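You operate a simulated robot arm through the tools that you are given. There is no shell and no other tool. Be economical: measure what you need, move in short steps, check, and stop when the job is done.

You are at the controls of a simulated robot arm. One attempt, no reset.

JOB
On the top of the conveyor belt, make the orange tag and the hold block change places.

Only the result counts: the job must be done as asked and must still hold three seconds after the hand-in. Knocking over, shifting, dropping, spilling or breaking anything else fails it.

ROBOT AND FRAMES
A 7-joint arm with a two-finger parallel gripper on a trunk, on a base that drives. Base frame: it is fixed to the floor where the robot stands at the start and does not move with it; the origin is under the middle of the robot, x ahead of it, y to its left, z up. Lengths are in m, angles in degrees, forces in N, time in s.
With the tool pointing down near the work surface it reaches from about 0.36 to 0.76 m from the robot's upright axis, wherever it stands. Its first joint turns from -115.0 to 115.0 degrees. Payload 3.91 kg.
Tool frame: the origin (TCP) lies between the finger pads and is the grasp point; the fingertips stand 0.03 m ahead of it; z points along the fingers, y is the line along which they close. Largest opening 0.11 m; finger width 0.02, thickness 0.01; the body of the gripper, 0.048 by 0.112 m, starts 0.055 m behind the TCP.
Orientation is told as [roll, pitch, yaw] about the base's x, y, z axes, in that order, counted from this pose: with the fingers straight down and closing along the base's y, the tool's x points along the base's -x, its y along +y and its z along -z.

CONTROLS
- The arm moves only by the tool nudge_tool. Its argument "targets" is a list of rows, each a list of 2 entries, a list of its own where there are three numbers: the shift along the base's x, y, z in m, then the turn, a rotation vector about the base's x, y, z in degrees. In form: [[[tx, ty, tz], [wx, wy, wz]], ...]. A call has 1 to 20 rows; each row shifts and turns the commanded pose from where the row before left it. "claw" is the closure, from 0 (fully open) to 1 (shut), set as the call begins (left out, the last holds). A row lasts 0.2 s, in which the tool goes at most 0.05 m and 8.6 degrees; a call with a longer step from one row to the next is refused whole, and so is a gripper value outside its range. Where a pose cannot be reached the arm comes as near as it can. A force on the tool above 40 N (or 10 N above the force at the start of the call, whichever is more), or a blocked arm, ends the call early, and 0.2 s more pass. Each finger travels about 0.108 m/s and halts on what it meets, pressing with about 23 N; the grip force reading is that of the motor and also rises with nothing between the fingers. The clock runs only during rows and for 0.2 s after the last one: add rows that do not move to give the fingers time. It gives the time, the measured TCP pose, the force on the tool (base axes), the opening and the grip force at its end, in the units of the frame above (readings bear some noise), with the torque about the TCP (base axes, N m) and any sound that the robot's microphone picked up.
- Cameras (640 x 400 px; columns grow to the right, rows downward): "scene" is now at [0.0164, 0.1614, 1.5961]; the picture's right is [-0.09, -1.00, 0.00], its down [-0.72, 0.06, -0.69] and it looks along [0.69, -0.06, -0.72] (base axes); focal length 250 px, centre (320, 200). "wrist" rides on the gripper at [0.073, 0.017, -0.103] in the tool frame; the picture's right is [-0.23, 0.97, 0.00], its down [-0.76, -0.18, -0.62] and it looks along [-0.61, -0.14, 0.78] (tool axes); focal length 222 px, centre (320, 200). There is no depth. A picture from a camera that has moved, and an enlarged one, comes with that camera's place and axes in the base frame and with its lens. The place of the scene camera against the robot may be out by one fixed shift of up to 0.025 m in any direction.
- get_image(camera): a new picture of that camera. No time passes.
- move_column(by): slides the trunk up (or, below 0, down) by that many m; the arm and the scene camera ride with it, the base frame stays. It gives what a move gives, with no picture.
- steer(legs): drives the robot by 1 to 6 legs, each [ahead, turn to the left] in m and degrees, along the robot's own axes; the way and the turn of a leg run together, so that a leg with both is an arc; at most 1.5 m and 180 degrees a leg. The arm and the cameras ride along, it lands a little off, and it stops where it bumps. It gives what a move gives.
- turn_head(pan, tilt): turns the head with the scene camera to pan (to the left, within 155 degrees either way) and tilt (down, from -29 to 69), counted from straight ahead of the robot. It gives what a move gives.
- zoom(camera, box): a new picture of the part [left, top, right, bottom] of that camera's present view, enlarged. No time passes.
- hand_in(): hands the job in; it is judged then, once.

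Work in short steps. Places have to be worked out from the pictures, the camera data and where the tool is seen: move nearer, look again, correct. Check each grasp and each placing, and mend what went wrong. You have 165 turns and 108 pictures in all, those below and enlarged ones among them. Open the gripper and draw the arm clear of the work before you hand the job in, unless the task says otherwise; then end with one line.

The tools are called after "Request:" by a JSON object that holds its "fn" and its "kwargs". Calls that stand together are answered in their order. nudge_tool: Moves the arm, as the interface text tells. Its arguments: {"type":"object","properties":{"targets":{"type":"array"},"claw":{"type":"number"}},"required":["targets"]} The other tools are called the same way: move_column (by) slides the trunk up or down; steer (legs) drives the base; turn_head (pan, tilt) turns the head that bears the scene camera; get_image (camera) takes a picture; zoom (camera, box) takes an enlarged picture of a part of a camera's view; hand_in () hands the job in.

At the start:

```text
clock: 0.0
ee_pos: [0.4558, 0.2957, 1.1935]
orientation: [0.1, 0.1, 0.5]
force: [0.4, -0.4, -0.4]
wrist_torque: [0.01, 0.0, 0.01]
opening: 0.1101
grasp_force: 0.0
trunk travel left (down, up): [-0.7, 0.29]
robot x, y, heading: [-0.0048, -0.0006, -0.0]
head pan, tilt: [-5.0, 46.1]
```

scene: 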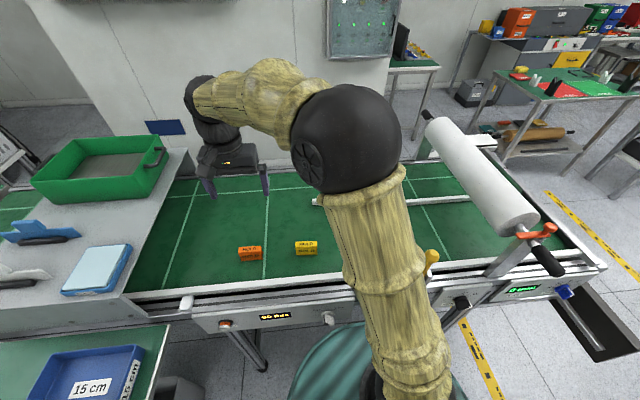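
wrist: 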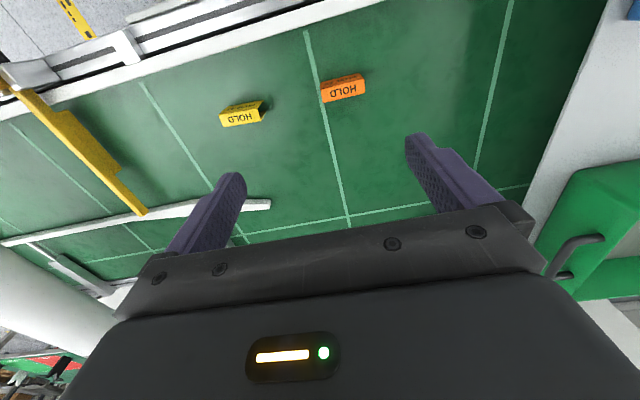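

I see an orange block and a yellow block on the belt; I'll zoom to read both and check for other objects.

Request:
{"fn": "zoom", "kwargs": {"camera": "scene", "box": [200, 210, 360, 310]}}

Request:
{"fn": "zoom", "kwargs": {"camera": "wrist", "box": [180, 50, 400, 187]}}

```text
4.00 times, centred on (280, 260) of scene
camera zoom: at [0.0164, 0.1614, 1.5961], right [-0.09, -1.0, 0.0], down [-0.72, 0.06, -0.69], along [0.69, -0.06, -0.72], focal length 998 px, centre (480, -40)
```

zoom: 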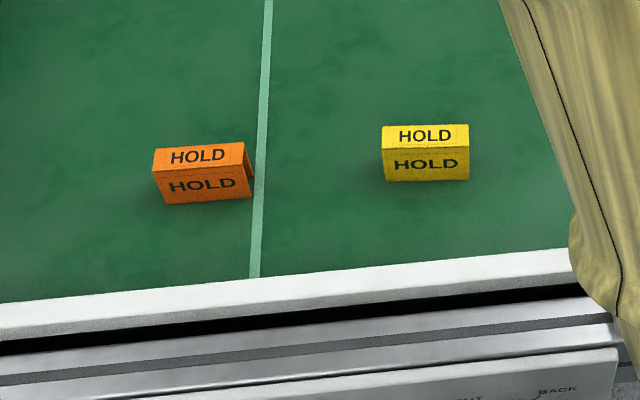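

```text
2.91 times, centred on (290, 118) of wrist
camera zoom: at [0.3816, 0.3141, 1.2953], right [0.22, 0.98, 0.0], down [0.76, -0.17, 0.62], along [0.61, -0.14, -0.78], focal length 646 px, centre (407, 437)
```

zoom: 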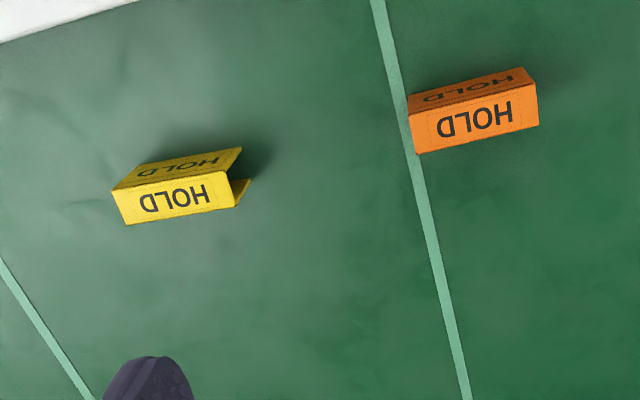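

Both are folded channel pieces, about 0.065 m long along y. Orange is near (0.480, 0.330) and yellow near (0.482, 0.142). I'll turn the gripper by 90° so it closes across the walls, and come above orange for a closer look.

Request:
{"fn": "nudge_tool", "kwargs": {"targets": [[[0.002, 0.003, -0.01], [0, 0, 8.2]], [[0.002, 0.003, -0.01], [0, 0, 8.2]], [[0.002, 0.003, -0.01], [0, 0, 8.2]], [[0.002, 0.003, -0.01], [0, 0, 8.2]], [[0.002, 0.003, -0.01], [0, 0, 8.2]], [[0.002, 0.003, -0.01], [0, 0, 8.2]], [[0.002, 0.003, -0.01], [0, 0, 8.2]], [[0.002, 0.003, -0.01], [0, 0, 8.2]], [[0.002, 0.003, -0.01], [0, 0, 8.2]], [[0.002, 0.003, -0.01], [0, 0, 8.2]], [[0.004, 0.004, -0.01], [0, 0, 7.5]], [[0, 0, 0], [0, 0, 0]]], "claw": 0}}

Request:
{"fn": "get_image", "kwargs": {"camera": "wrist"}}

Request:
{"fn": "get_image", "kwargs": {"camera": "scene"}}

```text
clock: 2.6
ee_pos: [0.4792, 0.3312, 1.0833]
orientation: [0.1, 0.0, 90.0]
force: [-1.1, 0.3, 0.2]
wrist_torque: [0.0, 0.0, 0.04]
opening: 0.1098
grasp_force: 0.0
trunk travel left (down, up): [-0.7, 0.29]
robot x, y, heading: [-0.0044, 0.0024, -0.1]
head pan, tilt: [-5.0, 46.1]
```

```text
103 pictures are left
camera wrist: at [0.4612, 0.2587, 1.1848], right [-0.97, 0.23, 0.0], down [0.18, 0.76, 0.62], along [0.14, 0.61, -0.78], focal length 222 px, centre (320, 200)
```

wrist: 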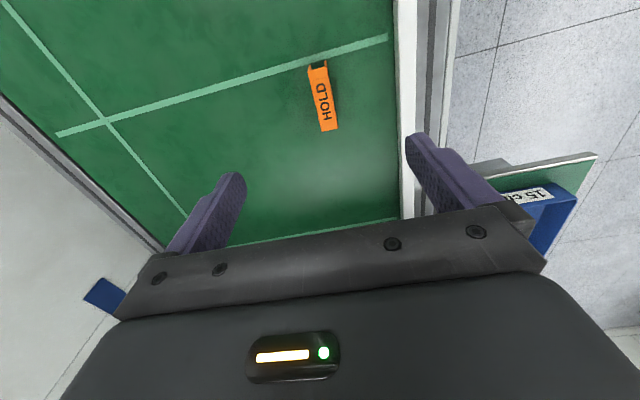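

```text
102 pictures are left
camera scene: at [0.0163, 0.1614, 1.5961], right [-0.09, -1.0, 0.0], down [-0.72, 0.06, -0.69], along [0.69, -0.06, -0.72], focal length 250 px, centre (320, 200)
```

scene: 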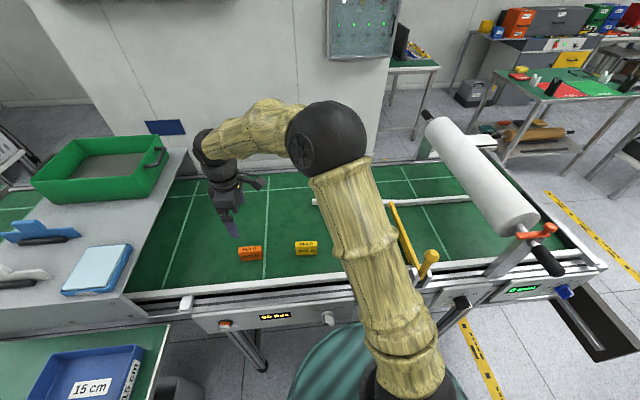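

Orange at about (0.473, 0.331); zooming for its axis and ends.

Request:
{"fn": "zoom", "kwargs": {"camera": "wrist", "box": [272, 50, 368, 110]}}

Request:
{"fn": "zoom", "kwargs": {"camera": "wrist", "box": [272, 80, 368, 140]}}

```text
6.67 times, centred on (320, 80) of wrist
camera zoom: at [0.4612, 0.2587, 1.1848], right [-0.97, 0.23, 0.0], down [0.18, 0.76, 0.62], along [0.14, 0.61, -0.78], focal length 1481 px, centre (320, 1000)
```

zoom: 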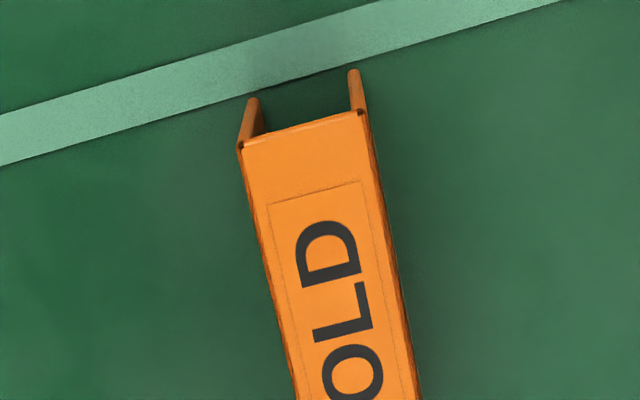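

```text
6.67 times, centred on (320, 110) of wrist
camera zoom: at [0.4612, 0.2587, 1.1848], right [-0.97, 0.23, 0.0], down [0.18, 0.76, 0.62], along [0.14, 0.61, -0.78], focal length 1481 px, centre (320, 800)
```

zoom: 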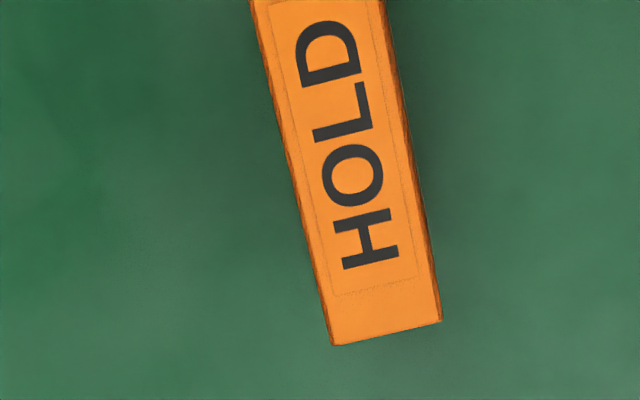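

Orange is an inverted channel about 0.072 × 0.023 × 0.037 m, centre about (0.473, 0.335), with its axis along y. I'll view yellow from the same height for a consistent measurement.

Request:
{"fn": "nudge_tool", "kwargs": {"targets": [[[0, -0.045, 0], [0, 0, 0]], [[0, -0.045, 0], [0, 0, 0]], [[0, -0.045, 0], [0, 0, 0]], [[0, -0.045, 0], [0, 0, 0]], [[0, -0.01, 0], [0, 0, 0]], [[0, 0, 0], [0, 0, 0]]]}}

Request:
{"fn": "get_image", "kwargs": {"camera": "wrist"}}

Request:
{"fn": "zoom", "kwargs": {"camera": "wrist", "box": [240, 40, 400, 140]}}

```text
clock: 4.0
ee_pos: [0.4784, 0.1412, 1.0823]
orientation: [0.1, -0.1, 90.0]
force: [0.4, 1.0, 0.6]
wrist_torque: [0.0, 0.02, 0.0]
opening: 0.1101
grasp_force: 0.1
trunk travel left (down, up): [-0.7, 0.29]
robot x, y, heading: [-0.0018, 0.0001, 0.1]
head pan, tilt: [-5.0, 46.1]
```

```text
99 pictures are left
camera wrist: at [0.4606, 0.0694, 1.1834], right [-0.97, 0.23, 0.0], down [0.18, 0.76, 0.62], along [0.14, 0.61, -0.78], focal length 222 px, centre (320, 200)
```

wrist: 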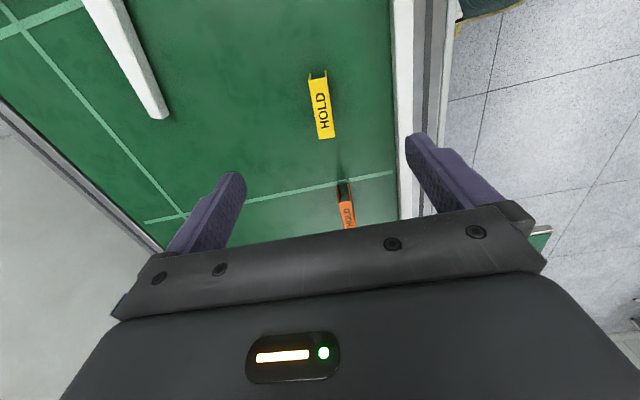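

```text
4.00 times, centred on (320, 90) of wrist
camera zoom: at [0.4606, 0.0694, 1.1834], right [-0.97, 0.23, 0.0], down [0.18, 0.76, 0.62], along [0.14, 0.61, -0.78], focal length 888 px, centre (320, 640)
```

zoom: 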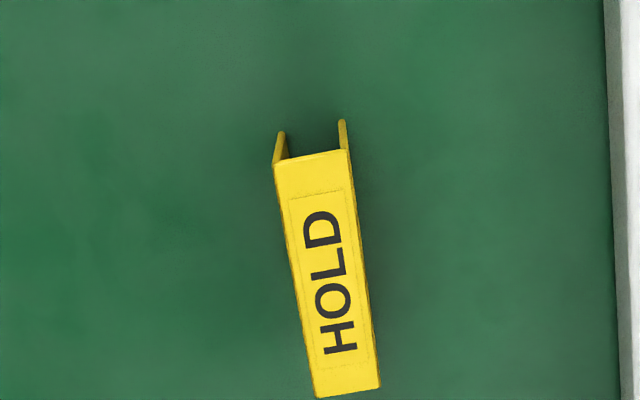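

Yellow's centre comes out near (0.476, 0.155), turned about −3°. I'll check the spacing using both blocks in this single view.

Request:
{"fn": "zoom", "kwargs": {"camera": "wrist", "box": [240, 130, 400, 230]}}

```text
4.00 times, centred on (320, 180) of wrist
camera zoom: at [0.4606, 0.0694, 1.1834], right [-0.97, 0.23, 0.0], down [0.18, 0.76, 0.62], along [0.14, 0.61, -0.78], focal length 888 px, centre (320, 280)
```

zoom: 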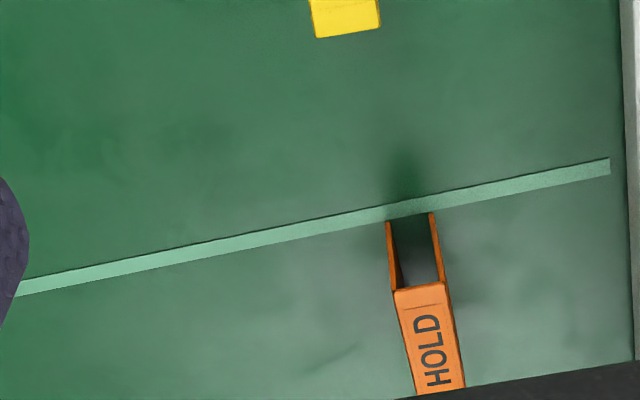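

Top is near z≈0.905 and yellow's centre near (0.476, 0.153). I'll descend above it, with a −3° turn, stopping with the fingertips above the block to check.

Request:
{"fn": "nudge_tool", "kwargs": {"targets": [[[0, 0.003, -0.03], [0, 0, -1]], [[0, 0.003, -0.03], [0, 0, -1]], [[0, 0.003, -0.03], [0, 0, -1]], [[-0.002, 0.003, -0.03], [0, 0, 0]], [[0, 0, 0], [0, 0, 0]]]}}

Request:
{"fn": "get_image", "kwargs": {"camera": "wrist"}}

Request:
{"fn": "zoom", "kwargs": {"camera": "scene", "box": [200, 170, 360, 270]}}

```text
clock: 5.2
ee_pos: [0.4769, 0.1532, 0.9615]
orientation: [0.0, -0.1, 86.9]
force: [-0.9, 0.6, -0.3]
wrist_torque: [0.01, -0.03, 0.0]
opening: 0.1104
grasp_force: 0.0
trunk travel left (down, up): [-0.7, 0.29]
robot x, y, heading: [-0.0001, 0.0012, -0.1]
head pan, tilt: [-5.0, 46.1]
```

```text
96 pictures are left
camera wrist: at [0.4548, 0.0818, 1.0632], right [-0.96, 0.28, 0.0], down [0.22, 0.75, 0.62], along [0.17, 0.6, -0.78], focal length 222 px, centre (320, 200)
```

wrist: 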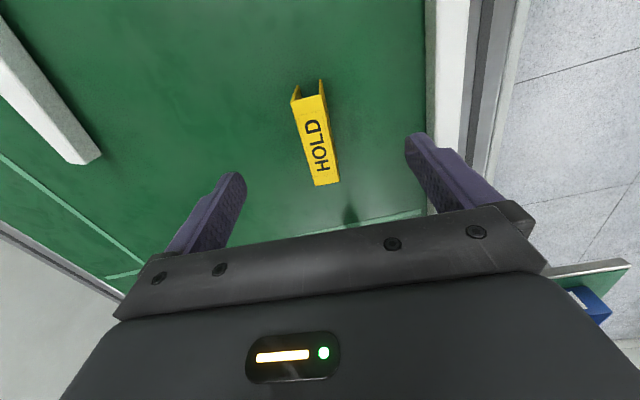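

```text
4.00 times, centred on (280, 220) of scene
camera zoom: at [0.0162, 0.1613, 1.5961], right [-0.09, -1.0, 0.0], down [-0.72, 0.06, -0.69], along [0.69, -0.06, -0.72], focal length 998 px, centre (480, 120)
```

zoom: 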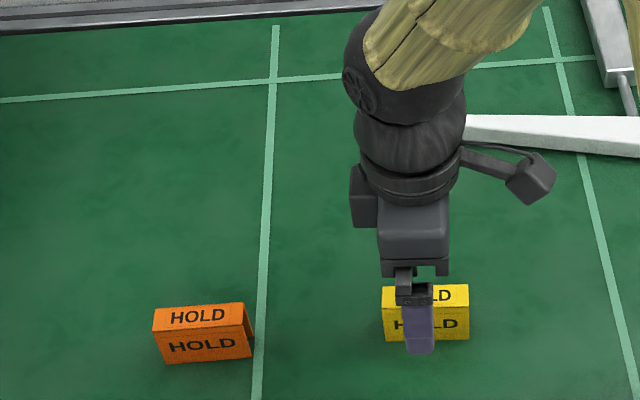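

Estimates agree (0.477, 0.154). Descending to grasp height and closing.

Request:
{"fn": "nudge_tool", "kwargs": {"targets": [[[0, 0, -0.022], [0, 0, -0.7]], [[0, 0, -0.022], [0, 0, 0]], [[0, 0, -0.018], [0, 0, 0]], [[0, 0, 0], [0, 0, 0]]]}}

Request:
{"fn": "get_image", "kwargs": {"camera": "wrist"}}

```text
clock: 6.2
ee_pos: [0.4785, 0.1517, 0.8997]
orientation: [0.0, 0.0, 86.2]
force: [0.4, -0.2, -0.2]
wrist_torque: [0.04, -0.07, 0.02]
opening: 0.1098
grasp_force: 0.0
trunk travel left (down, up): [-0.7, 0.29]
robot x, y, heading: [-0.0033, 0.0005, 0.1]
head pan, tilt: [-5.0, 46.1]
```

```text
94 pictures are left
camera wrist: at [0.4549, 0.0806, 1.0018], right [-0.96, 0.29, 0.0], down [0.23, 0.75, 0.62], along [0.18, 0.6, -0.78], focal length 222 px, centre (320, 200)
```

wrist: 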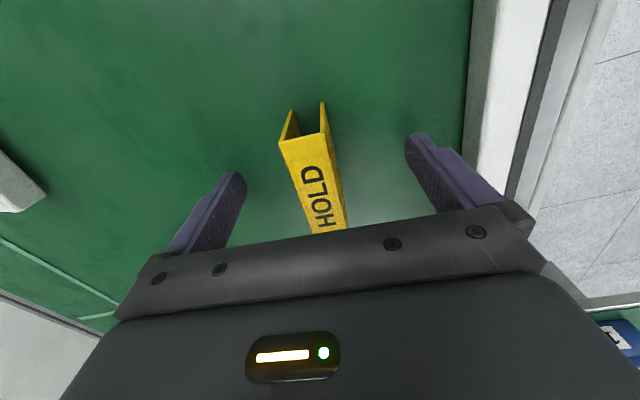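

The block sits centred between the fingers; closing.

Request:
{"fn": "nudge_tool", "kwargs": {"targets": [[[0, 0, 0], [0, 0, 0]], [[0, 0, 0], [0, 0, 0]], [[0, 0, 0], [0, 0, 0]], [[0, 0, 0], [0, 0, 0]]], "claw": 1}}

Request:
{"fn": "get_image", "kwargs": {"camera": "wrist"}}

```text
clock: 7.2
ee_pos: [0.4779, 0.1515, 0.8995]
orientation: [0.1, 0.0, 86.3]
force: [0.1, -0.2, -0.5]
wrist_torque: [0.0, 0.0, -0.03]
opening: 0.021
grasp_force: 23.2
trunk travel left (down, up): [-0.7, 0.29]
robot x, y, heading: [-0.0005, 0.0003, 0.0]
head pan, tilt: [-5.0, 46.1]
```

```text
93 pictures are left
camera wrist: at [0.455, 0.0806, 1.0021], right [-0.96, 0.29, 0.0], down [0.23, 0.75, 0.62], along [0.18, 0.6, -0.78], focal length 222 px, centre (320, 200)
```

wrist: 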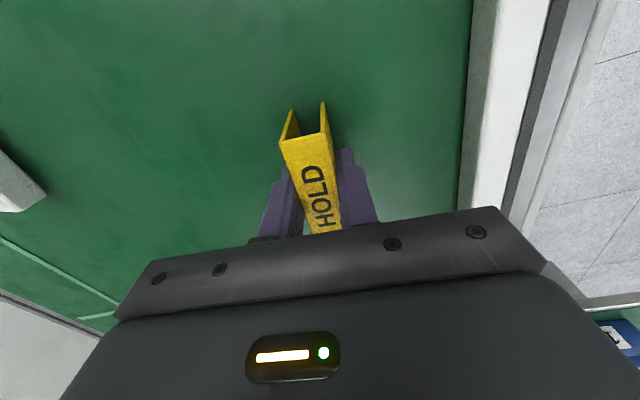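

Held (opening 0.021). Lifting, then moving to the buffer at about (0.578, 0.243).

Request:
{"fn": "nudge_tool", "kwargs": {"targets": [[[0, 0, 0.02], [0, 0, 0]], [[0, 0, 0.03], [0, 0, 0]], [[0, 0, 0.03], [0, 0, 0]], [[0.03, 0.025, 0], [0, 0, 0]], [[0.035, 0.035, 0], [0, 0, 0]], [[0.035, 0.03, 0], [0, 0, 0]], [[0, 0, -0.03], [0, 0, 0]], [[0, 0, -0.025], [0, 0, 0]], [[0, 0, 0], [0, 0, 0]]]}}

Request:
{"fn": "get_image", "kwargs": {"camera": "wrist"}}

Request:
{"fn": "zoom", "kwargs": {"camera": "scene", "box": [180, 160, 360, 272]}}

```text
clock: 9.2
ee_pos: [0.5798, 0.243, 0.9242]
orientation: [0.0, 0.0, 86.2]
force: [-0.6, -0.3, 0.2]
wrist_torque: [-0.02, -0.01, -0.02]
opening: 0.0212
grasp_force: 23.1
trunk travel left (down, up): [-0.7, 0.29]
robot x, y, heading: [0.0003, -0.0004, 0.3]
head pan, tilt: [-5.0, 46.1]
```

```text
92 pictures are left
camera wrist: at [0.5564, 0.1719, 1.0269], right [-0.96, 0.29, 0.0], down [0.23, 0.75, 0.62], along [0.18, 0.6, -0.78], focal length 222 px, centre (320, 200)
```

wrist: 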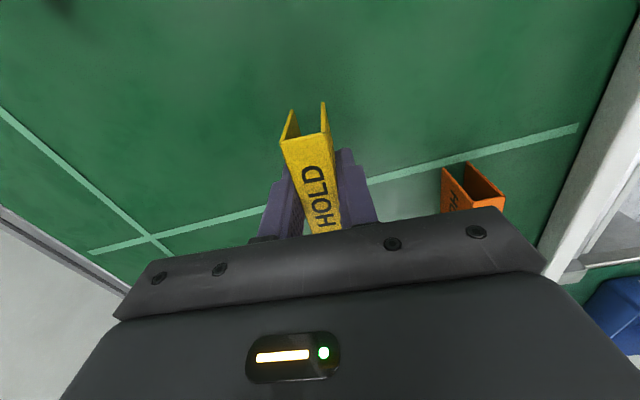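

```text
3.56 times, centred on (270, 216) of scene
camera zoom: at [0.0164, 0.1614, 1.5961], right [-0.09, -1.0, 0.0], down [-0.72, 0.06, -0.69], along [0.69, -0.06, -0.72], focal length 887 px, centre (498, 143)
```

zoom: 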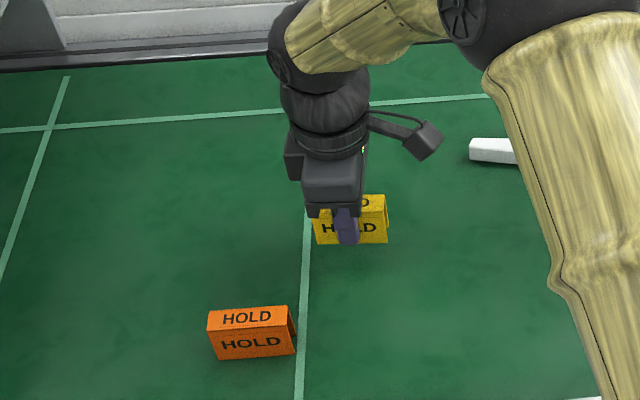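

Buffer spot is clear; lowering to just above the original grasp height, then releasing.

Request:
{"fn": "nudge_tool", "kwargs": {"targets": [[[0, 0, -0.012], [0, 0, 0]], [[0, 0, -0.012], [0, 0, 0]], [[0, 0, 0], [0, 0, 0]]]}}

Request:
{"fn": "nudge_tool", "kwargs": {"targets": [[[0, 0, 0], [0, 0, 0]], [[0, 0, 0], [0, 0, 0]], [[0, 0, 0], [0, 0, 0]], [[0, 0, 0.02], [0, 0, 0]], [[0, 0, 0.03], [0, 0, 0]], [[0, 0, 0.04], [0, 0, 0]], [[0, 0, 0], [0, 0, 0]]], "claw": 0}}

Request:
{"fn": "get_image", "kwargs": {"camera": "wrist"}}

```text
clock: 10.0
ee_pos: [0.5778, 0.2438, 0.9015]
orientation: [0.0, -0.1, 86.3]
force: [-0.1, -0.6, 0.2]
wrist_torque: [-0.01, -0.02, -0.01]
opening: 0.021
grasp_force: 23.2
trunk travel left (down, up): [-0.7, 0.29]
robot x, y, heading: [-0.0007, 0.0009, -0.1]
head pan, tilt: [-5.0, 46.1]
```

```text
clock: 11.6
ee_pos: [0.5767, 0.241, 0.991]
orientation: [0.0, 0.0, 86.3]
force: [0.0, -0.6, 0.3]
wrist_torque: [0.0, 0.03, 0.0]
opening: 0.1103
grasp_force: 0.0
trunk travel left (down, up): [-0.7, 0.29]
robot x, y, heading: [0.0014, -0.0003, -0.2]
head pan, tilt: [-5.0, 46.1]
```

```text
90 pictures are left
camera wrist: at [0.554, 0.172, 1.0931], right [-0.96, 0.29, 0.0], down [0.23, 0.75, 0.62], along [0.18, 0.6, -0.78], focal length 222 px, centre (320, 200)
```

wrist: 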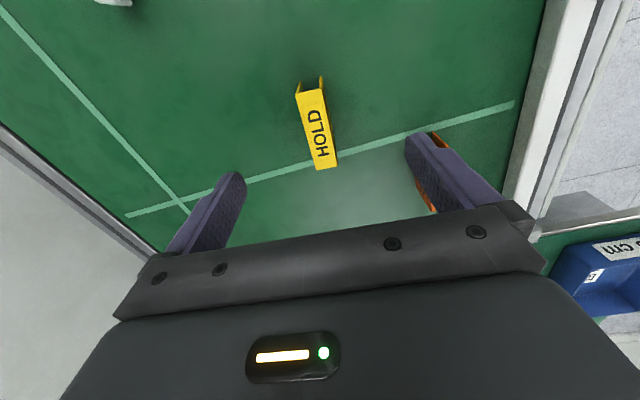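

Yellow stands in the buffer. Moving above orange with the yaw turned back to 90°.

Request:
{"fn": "nudge_tool", "kwargs": {"targets": [[[-0.035, 0.03, 0], [0, 0, 1.2]], [[-0.035, 0.03, 0], [0, 0, 1.2]], [[-0.0335, 0.03, 0], [0, 0, 1.3]], [[0, 0, -0.03], [0, 0, 0]], [[0, 0, 0], [0, 0, 0]]]}}

Request:
{"fn": "get_image", "kwargs": {"camera": "wrist"}}

Request:
{"fn": "zoom", "kwargs": {"camera": "wrist", "box": [240, 80, 400, 180]}}

```text
clock: 12.8
ee_pos: [0.4751, 0.3321, 0.9636]
orientation: [0.0, -0.1, 89.9]
force: [-0.1, 0.4, 0.4]
wrist_torque: [0.02, -0.05, 0.0]
opening: 0.1098
grasp_force: 0.1
trunk travel left (down, up): [-0.7, 0.29]
robot x, y, heading: [0.0026, 0.0005, -0.2]
head pan, tilt: [-5.0, 46.1]
```

```text
89 pictures are left
camera wrist: at [0.4564, 0.2602, 1.0642], right [-0.97, 0.23, 0.0], down [0.18, 0.76, 0.62], along [0.14, 0.61, -0.78], focal length 222 px, centre (320, 200)
```

wrist: 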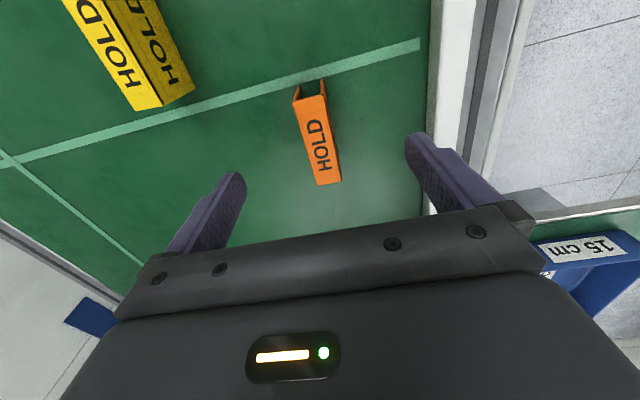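

```text
4.00 times, centred on (320, 130) of wrist
camera zoom: at [0.4564, 0.2602, 1.0642], right [-0.97, 0.23, 0.0], down [0.18, 0.76, 0.62], along [0.14, 0.61, -0.78], focal length 888 px, centre (320, 480)
```

zoom: 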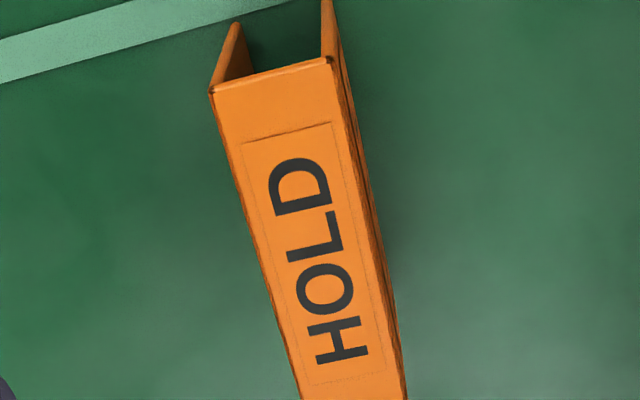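

Orange is centred and aligned with the fingers. Descending and gripping.

Request:
{"fn": "nudge_tool", "kwargs": {"targets": [[[0, 0, -0.022], [0, 0, 0]], [[0, 0, -0.022], [0, 0, 0]], [[-0.0003, 0.0005, -0.017], [0, 0, 0]], [[0, 0, 0], [0, 0, 0]]]}}

Request:
{"fn": "nudge_tool", "kwargs": {"targets": [[[0, 0, 0], [0, 0, 0]], [[0, 0, 0], [0, 0, 0]], [[0, 0, 0], [0, 0, 0]], [[0, 0, 0], [0, 0, 0]]], "claw": 1}}

Request:
{"fn": "get_image", "kwargs": {"camera": "wrist"}}

```text
clock: 13.8
ee_pos: [0.4749, 0.3335, 0.9021]
orientation: [0.1, -0.2, 90.1]
force: [-0.4, -0.6, -0.7]
wrist_torque: [0.01, -0.03, 0.03]
opening: 0.11
grasp_force: 0.1
trunk travel left (down, up): [-0.7, 0.29]
robot x, y, heading: [-0.0009, 0.0034, -0.0]
head pan, tilt: [-5.0, 46.1]
```

```text
clock: 14.8
ee_pos: [0.4743, 0.3339, 0.9012]
orientation: [0.0, 0.1, 90.0]
force: [0.2, -0.7, 0.6]
wrist_torque: [-0.02, -0.01, -0.01]
opening: 0.021
grasp_force: 22.8
trunk travel left (down, up): [-0.7, 0.29]
robot x, y, heading: [-0.003, -0.0007, 0.1]
head pan, tilt: [-5.0, 46.1]
```

```text
87 pictures are left
camera wrist: at [0.4567, 0.2623, 1.0033], right [-0.97, 0.23, 0.0], down [0.18, 0.76, 0.62], along [0.14, 0.61, -0.78], focal length 222 px, centre (320, 200)
```

wrist: 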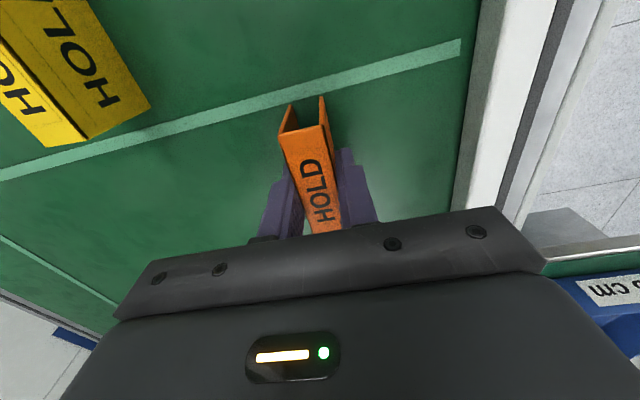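

Orange is held. Lifting and carrying it to yellow's original place, using yellow's original yaw.

Request:
{"fn": "nudge_tool", "kwargs": {"targets": [[[0, 0, 0.02], [0, 0, 0]], [[0, 0, 0.03], [0, 0, 0]], [[0, 0, 0.03], [0, 0, 0]], [[0, -0.0375, 0], [0, 0, 0]], [[0, -0.045, 0], [0, 0, -1.2]], [[0.002, -0.045, 0], [0, 0, -1.2]], [[0.0018, -0.04, 0], [0, 0, -1.3]], [[0, -0.01, 0], [0, 0, 0]], [[0, 0, -0.03], [0, 0, 0]], [[0, 0, -0.025], [0, 0, 0]], [[0, 0, 0], [0, 0, 0]]]}}

Request:
{"fn": "get_image", "kwargs": {"camera": "wrist"}}

Request:
{"fn": "zoom", "kwargs": {"camera": "scene", "box": [180, 180, 360, 292]}}

```text
clock: 17.2
ee_pos: [0.4795, 0.1566, 0.928]
orientation: [0.0, -0.1, 86.2]
force: [0.3, 0.4, -0.4]
wrist_torque: [0.0, 0.01, 0.01]
opening: 0.0212
grasp_force: 22.7
trunk travel left (down, up): [-0.7, 0.29]
robot x, y, heading: [-0.0012, -0.0027, -0.1]
head pan, tilt: [-5.0, 46.1]
```

```text
86 pictures are left
camera wrist: at [0.456, 0.0857, 1.0284], right [-0.96, 0.29, 0.0], down [0.23, 0.75, 0.62], along [0.18, 0.6, -0.78], focal length 222 px, centre (320, 200)
```

wrist: 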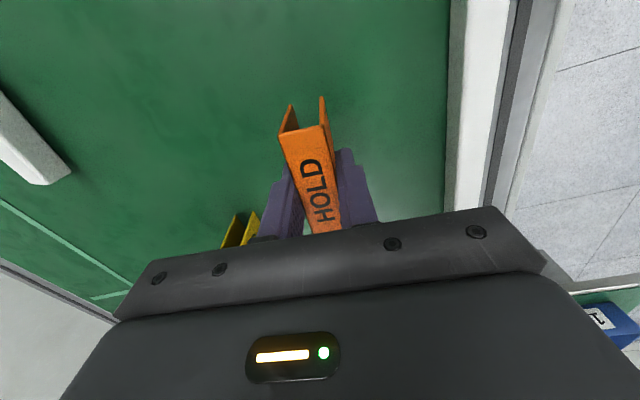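

```text
3.56 times, centred on (270, 236) of scene
camera zoom: at [0.0163, 0.1613, 1.5961], right [-0.09, -1.0, 0.0], down [-0.72, 0.06, -0.69], along [0.69, -0.06, -0.72], focal length 887 px, centre (498, 72)
```

zoom: 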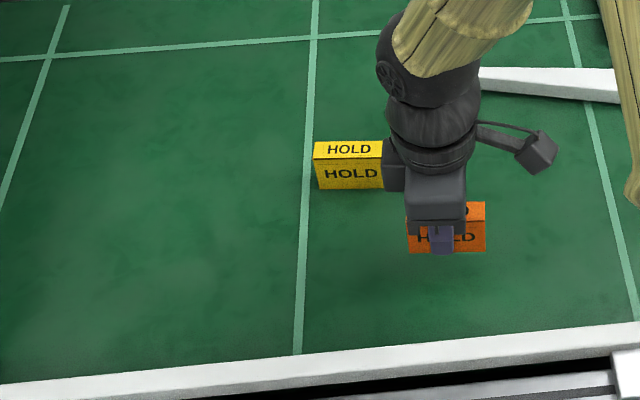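

Position looks right; lowering with a −0.002 m correction in y, then releasing.

Request:
{"fn": "nudge_tool", "kwargs": {"targets": [[[0, -0.002, -0.012], [0, 0, 0]], [[0, 0, -0.0125], [0, 0, 0]], [[0, 0, 0], [0, 0, 0]]]}}

Request:
{"fn": "nudge_tool", "kwargs": {"targets": [[[0, 0, 0], [0, 0, 0]], [[0, 0, 0], [0, 0, 0]], [[0, 0, 0], [0, 0, 0]], [[0, 0, 0.022], [0, 0, 0]], [[0, 0, 0.04], [0, 0, 0]], [[0, 0, 0], [0, 0, 0]]], "claw": 0}}

Request:
{"fn": "get_image", "kwargs": {"camera": "wrist"}}

```text
clock: 18.0
ee_pos: [0.4784, 0.1546, 0.9006]
orientation: [0.0, -0.1, 86.2]
force: [0.7, -0.6, 0.3]
wrist_torque: [0.0, -0.03, 0.01]
opening: 0.0209
grasp_force: 23.6
trunk travel left (down, up): [-0.7, 0.29]
robot x, y, heading: [0.0007, 0.0003, 0.2]
head pan, tilt: [-5.0, 46.1]
```

```text
clock: 19.4
ee_pos: [0.4775, 0.152, 0.963]
orientation: [0.0, 0.0, 86.2]
force: [-0.5, 0.7, -0.5]
wrist_torque: [0.01, -0.03, 0.01]
opening: 0.1099
grasp_force: 0.0
trunk travel left (down, up): [-0.7, 0.29]
robot x, y, heading: [0.0026, 0.0036, -0.1]
head pan, tilt: [-5.0, 46.1]
```

```text
84 pictures are left
camera wrist: at [0.454, 0.0833, 1.0653], right [-0.96, 0.29, 0.0], down [0.23, 0.75, 0.62], along [0.18, 0.6, -0.78], focal length 222 px, centre (320, 200)
```

wrist: 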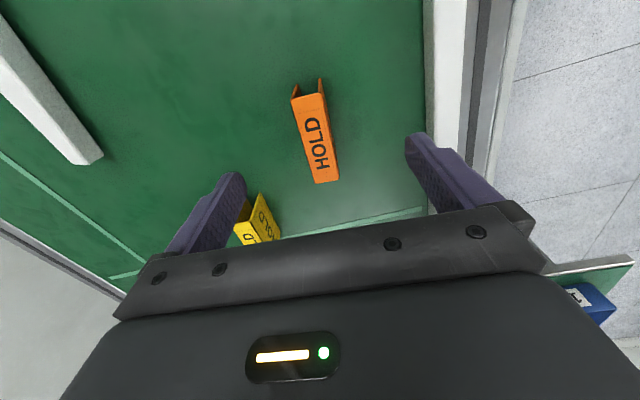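

Orange sits where yellow was. Next, back to yellow at the buffer, at the same pose as when I released it.

Request:
{"fn": "nudge_tool", "kwargs": {"targets": [[[0, 0, 0.03], [0, 0, 0]], [[0.033, 0.03, 0], [0, 0, 0]], [[0.033, 0.03, 0], [0, 0, 0]], [[0.034, 0.029, 0], [0, 0, 0]], [[0, 0, -0.03], [0, 0, 0]], [[0, 0, 0], [0, 0, 0]]]}}

Request:
{"fn": "get_image", "kwargs": {"camera": "wrist"}}

```text
clock: 20.8
ee_pos: [0.578, 0.2439, 0.9652]
orientation: [0.0, 0.1, 86.2]
force: [-1.2, 0.4, -0.6]
wrist_torque: [0.0, 0.01, -0.01]
opening: 0.1097
grasp_force: 0.1
trunk travel left (down, up): [-0.7, 0.29]
robot x, y, heading: [0.0008, 0.0025, 0.1]
head pan, tilt: [-5.0, 46.1]
```

```text
83 pictures are left
camera wrist: at [0.5552, 0.173, 1.0668], right [-0.96, 0.29, 0.0], down [0.23, 0.75, 0.62], along [0.18, 0.6, -0.78], focal length 222 px, centre (320, 200)
```

wrist: 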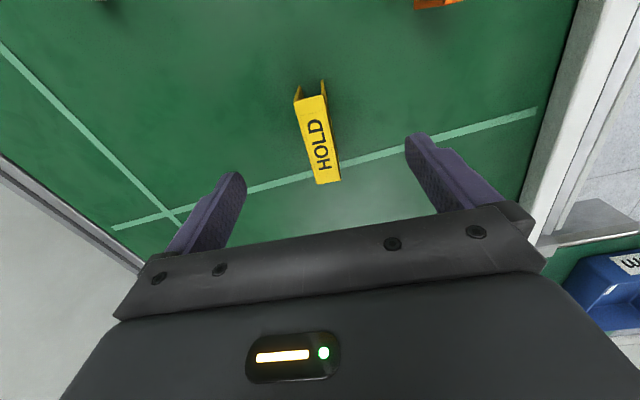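

Yellow is centred between the fingers. Descending and gripping.

Request:
{"fn": "nudge_tool", "kwargs": {"targets": [[[0, 0, -0.022], [0, 0, 0]], [[0, 0, -0.022], [0, 0, 0]], [[0, 0, -0.0175], [0, 0, 0]], [[0, 0, 0], [0, 0, 0]]]}}

Request:
{"fn": "nudge_tool", "kwargs": {"targets": [[[0, 0, 0], [0, 0, 0]], [[0, 0, 0], [0, 0, 0]], [[0, 0, 0], [0, 0, 0]], [[0, 0, 0], [0, 0, 0]]], "claw": 1}}

Request:
{"fn": "get_image", "kwargs": {"camera": "wrist"}}

```text
clock: 21.8
ee_pos: [0.5768, 0.2433, 0.9029]
orientation: [0.0, 0.0, 86.3]
force: [0.3, 0.1, -0.4]
wrist_torque: [-0.01, 0.01, -0.01]
opening: 0.11
grasp_force: 0.1
trunk travel left (down, up): [-0.7, 0.29]
robot x, y, heading: [-0.0015, -0.0001, 0.0]
head pan, tilt: [-5.0, 46.1]
```

```text
clock: 22.8
ee_pos: [0.5773, 0.2421, 0.9029]
orientation: [0.0, 0.0, 86.4]
force: [0.0, -0.9, 0.2]
wrist_torque: [-0.03, 0.01, 0.02]
opening: 0.021
grasp_force: 22.9
trunk travel left (down, up): [-0.7, 0.29]
robot x, y, heading: [0.002, 0.0023, -0.1]
head pan, tilt: [-5.0, 46.1]
```

```text
82 pictures are left
camera wrist: at [0.5538, 0.173, 1.0052], right [-0.96, 0.29, 0.0], down [0.23, 0.75, 0.62], along [0.18, 0.6, -0.78], focal length 222 px, centre (320, 200)
```

wrist: 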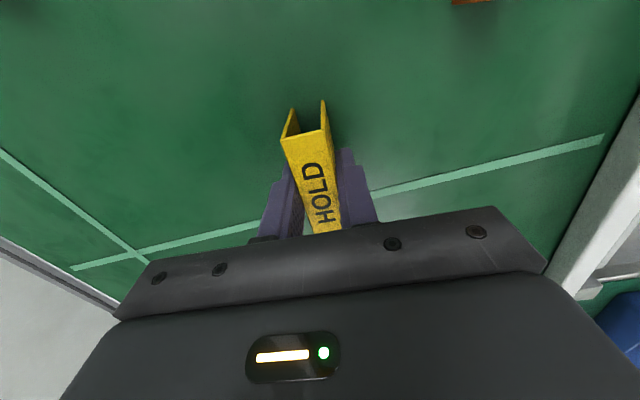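

Held. Carrying yellow to orange's original place.

Request:
{"fn": "nudge_tool", "kwargs": {"targets": [[[0, 0, 0.02], [0, 0, 0]], [[0, 0, 0.03], [0, 0, 0]], [[0, 0, 0.03], [0, 0, 0]], [[-0.034, 0.03, 0], [0, 0, 1.2]], [[-0.035, 0.03, 0], [0, 0, 1.2]], [[-0.0348, 0.029, 0], [0, 0, 1.3]], [[0, 0, -0.03], [0, 0, 0]], [[0, 0, -0.025], [0, 0, 0]], [[0, 0, 0], [0, 0, 0]]]}}

Request:
{"fn": "get_image", "kwargs": {"camera": "wrist"}}

```text
clock: 24.8
ee_pos: [0.4739, 0.3305, 0.9266]
orientation: [0.0, -0.2, 90.0]
force: [0.6, -0.5, -0.2]
wrist_torque: [0.01, 0.01, 0.01]
opening: 0.0211
grasp_force: 22.9
trunk travel left (down, up): [-0.7, 0.29]
robot x, y, heading: [-0.003, -0.0004, -0.1]
head pan, tilt: [-5.0, 46.1]
```

```text
81 pictures are left
camera wrist: at [0.4553, 0.2592, 1.0287], right [-0.97, 0.23, 0.0], down [0.18, 0.76, 0.62], along [0.14, 0.61, -0.78], focal length 222 px, centre (320, 200)
```

wrist: 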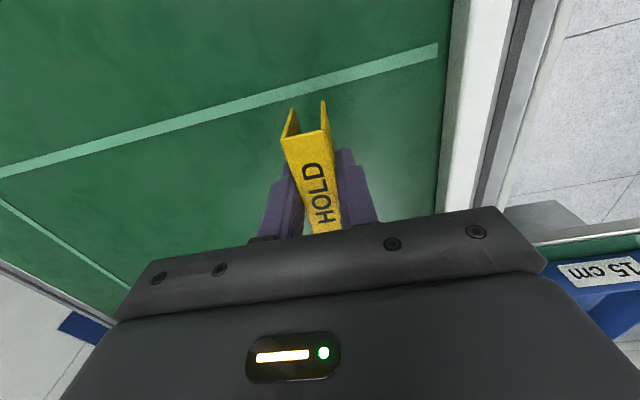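

Over the spot; lowering the remaining 0.025 m, releasing and rising.

Request:
{"fn": "nudge_tool", "kwargs": {"targets": [[[0, 0.001, -0.0125], [0, 0, 0]], [[0, 0, -0.0125], [0, 0, 0]], [[0, 0, 0], [0, 0, 0]]]}}

Request:
{"fn": "nudge_tool", "kwargs": {"targets": [[[0, 0, 0], [0, 0, 0]], [[0, 0, 0], [0, 0, 0]], [[0, 0, 0], [0, 0, 0]], [[0, 0, 0.022], [0, 0, 0]], [[0, 0, 0.04], [0, 0, 0]], [[0, 0, 0], [0, 0, 0]]], "claw": 0}}

Request:
{"fn": "get_image", "kwargs": {"camera": "wrist"}}

```text
clock: 25.6
ee_pos: [0.4747, 0.3329, 0.9029]
orientation: [-0.1, -0.1, 90.1]
force: [0.1, -0.3, 5.2]
wrist_torque: [-0.24, 0.06, -0.02]
opening: 0.0213
grasp_force: 23.4
trunk travel left (down, up): [-0.7, 0.29]
robot x, y, heading: [-0.001, 0.0004, -0.2]
head pan, tilt: [-5.0, 46.1]
```

```text
clock: 27.0
ee_pos: [0.4737, 0.3324, 0.9623]
orientation: [0.0, 0.0, 89.9]
force: [0.1, 0.5, 0.1]
wrist_torque: [0.02, 0.01, -0.01]
opening: 0.1101
grasp_force: 0.1
trunk travel left (down, up): [-0.7, 0.29]
robot x, y, heading: [-0.0001, 0.0014, 0.1]
head pan, tilt: [-5.0, 46.1]
```

```text
80 pictures are left
camera wrist: at [0.4546, 0.2606, 1.0647], right [-0.97, 0.23, 0.0], down [0.18, 0.76, 0.62], along [0.14, 0.61, -0.78], focal length 222 px, centre (320, 200)
```

wrist: 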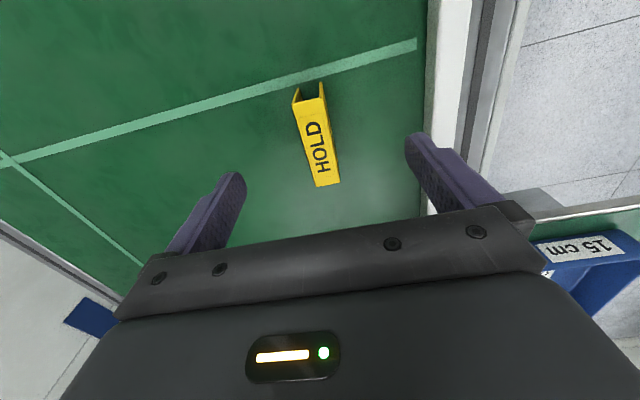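

The view matches orange's original place almost exactly. Raising the arm clear and checking with the scene camera.

Request:
{"fn": "nudge_tool", "kwargs": {"targets": [[[0, 0, 0.04], [0, 0, 0]], [[0, 0, 0.04], [0, 0, 0]], [[0, 0, 0.045], [0, 0, 0]], [[0, 0, 0.045], [0, 0, 0]], [[0, 0, 0.045], [0, 0, 0]], [[0, 0, 0], [0, 0, 0]]]}}

Request:
{"fn": "zoom", "kwargs": {"camera": "scene", "box": [200, 210, 360, 310]}}

Request:
{"fn": "get_image", "kwargs": {"camera": "scene"}}

```text
clock: 28.4
ee_pos: [0.4738, 0.3302, 1.1782]
orientation: [-0.1, 0.0, 90.0]
force: [0.0, 0.4, -0.3]
wrist_torque: [0.01, 0.03, 0.0]
opening: 0.11
grasp_force: 0.0
trunk travel left (down, up): [-0.7, 0.29]
robot x, y, heading: [-0.0006, 0.0039, 0.0]
head pan, tilt: [-5.0, 46.1]
```

```text
4.00 times, centred on (280, 260) of scene
camera zoom: at [0.0166, 0.1615, 1.596], right [-0.09, -1.0, 0.0], down [-0.72, 0.06, -0.69], along [0.69, -0.06, -0.72], focal length 998 px, centre (480, -40)
```

zoom: 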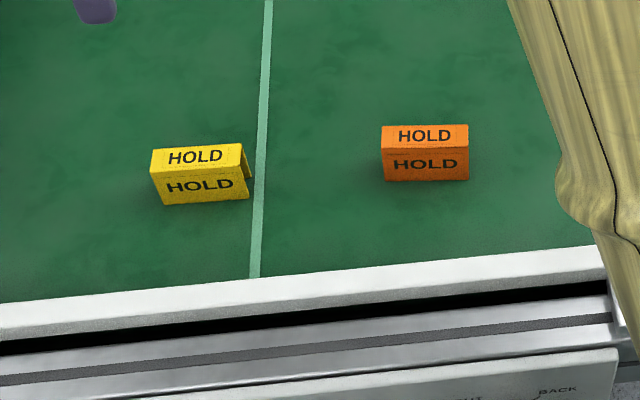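

```text
78 pictures are left
camera scene: at [0.0166, 0.1615, 1.596], right [-0.09, -1.0, 0.0], down [-0.72, 0.06, -0.69], along [0.69, -0.06, -0.72], focal length 250 px, centre (320, 200)
```

scene: 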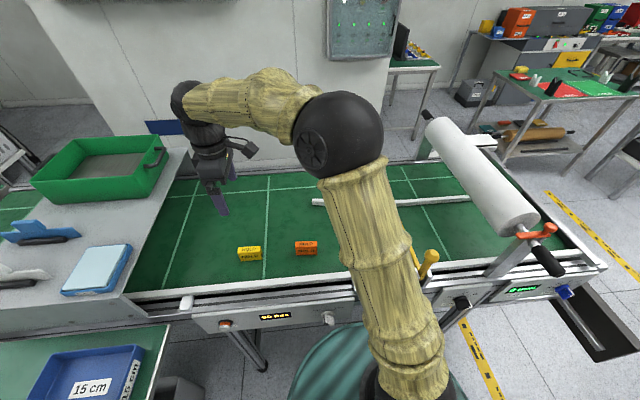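

The two blocks have swapped to within about 2 mm, nothing else has moved, and the arm is clear with the gripper open. Handing in.

Request:
{"fn": "hand_in", "kwargs": {}}

```text
The job is handed in.
```

The orange tag and the yellow hold block have changed places on the belt, each within about 2 mm of the other's original spot by the camera views. The pictures show nothing else moved.
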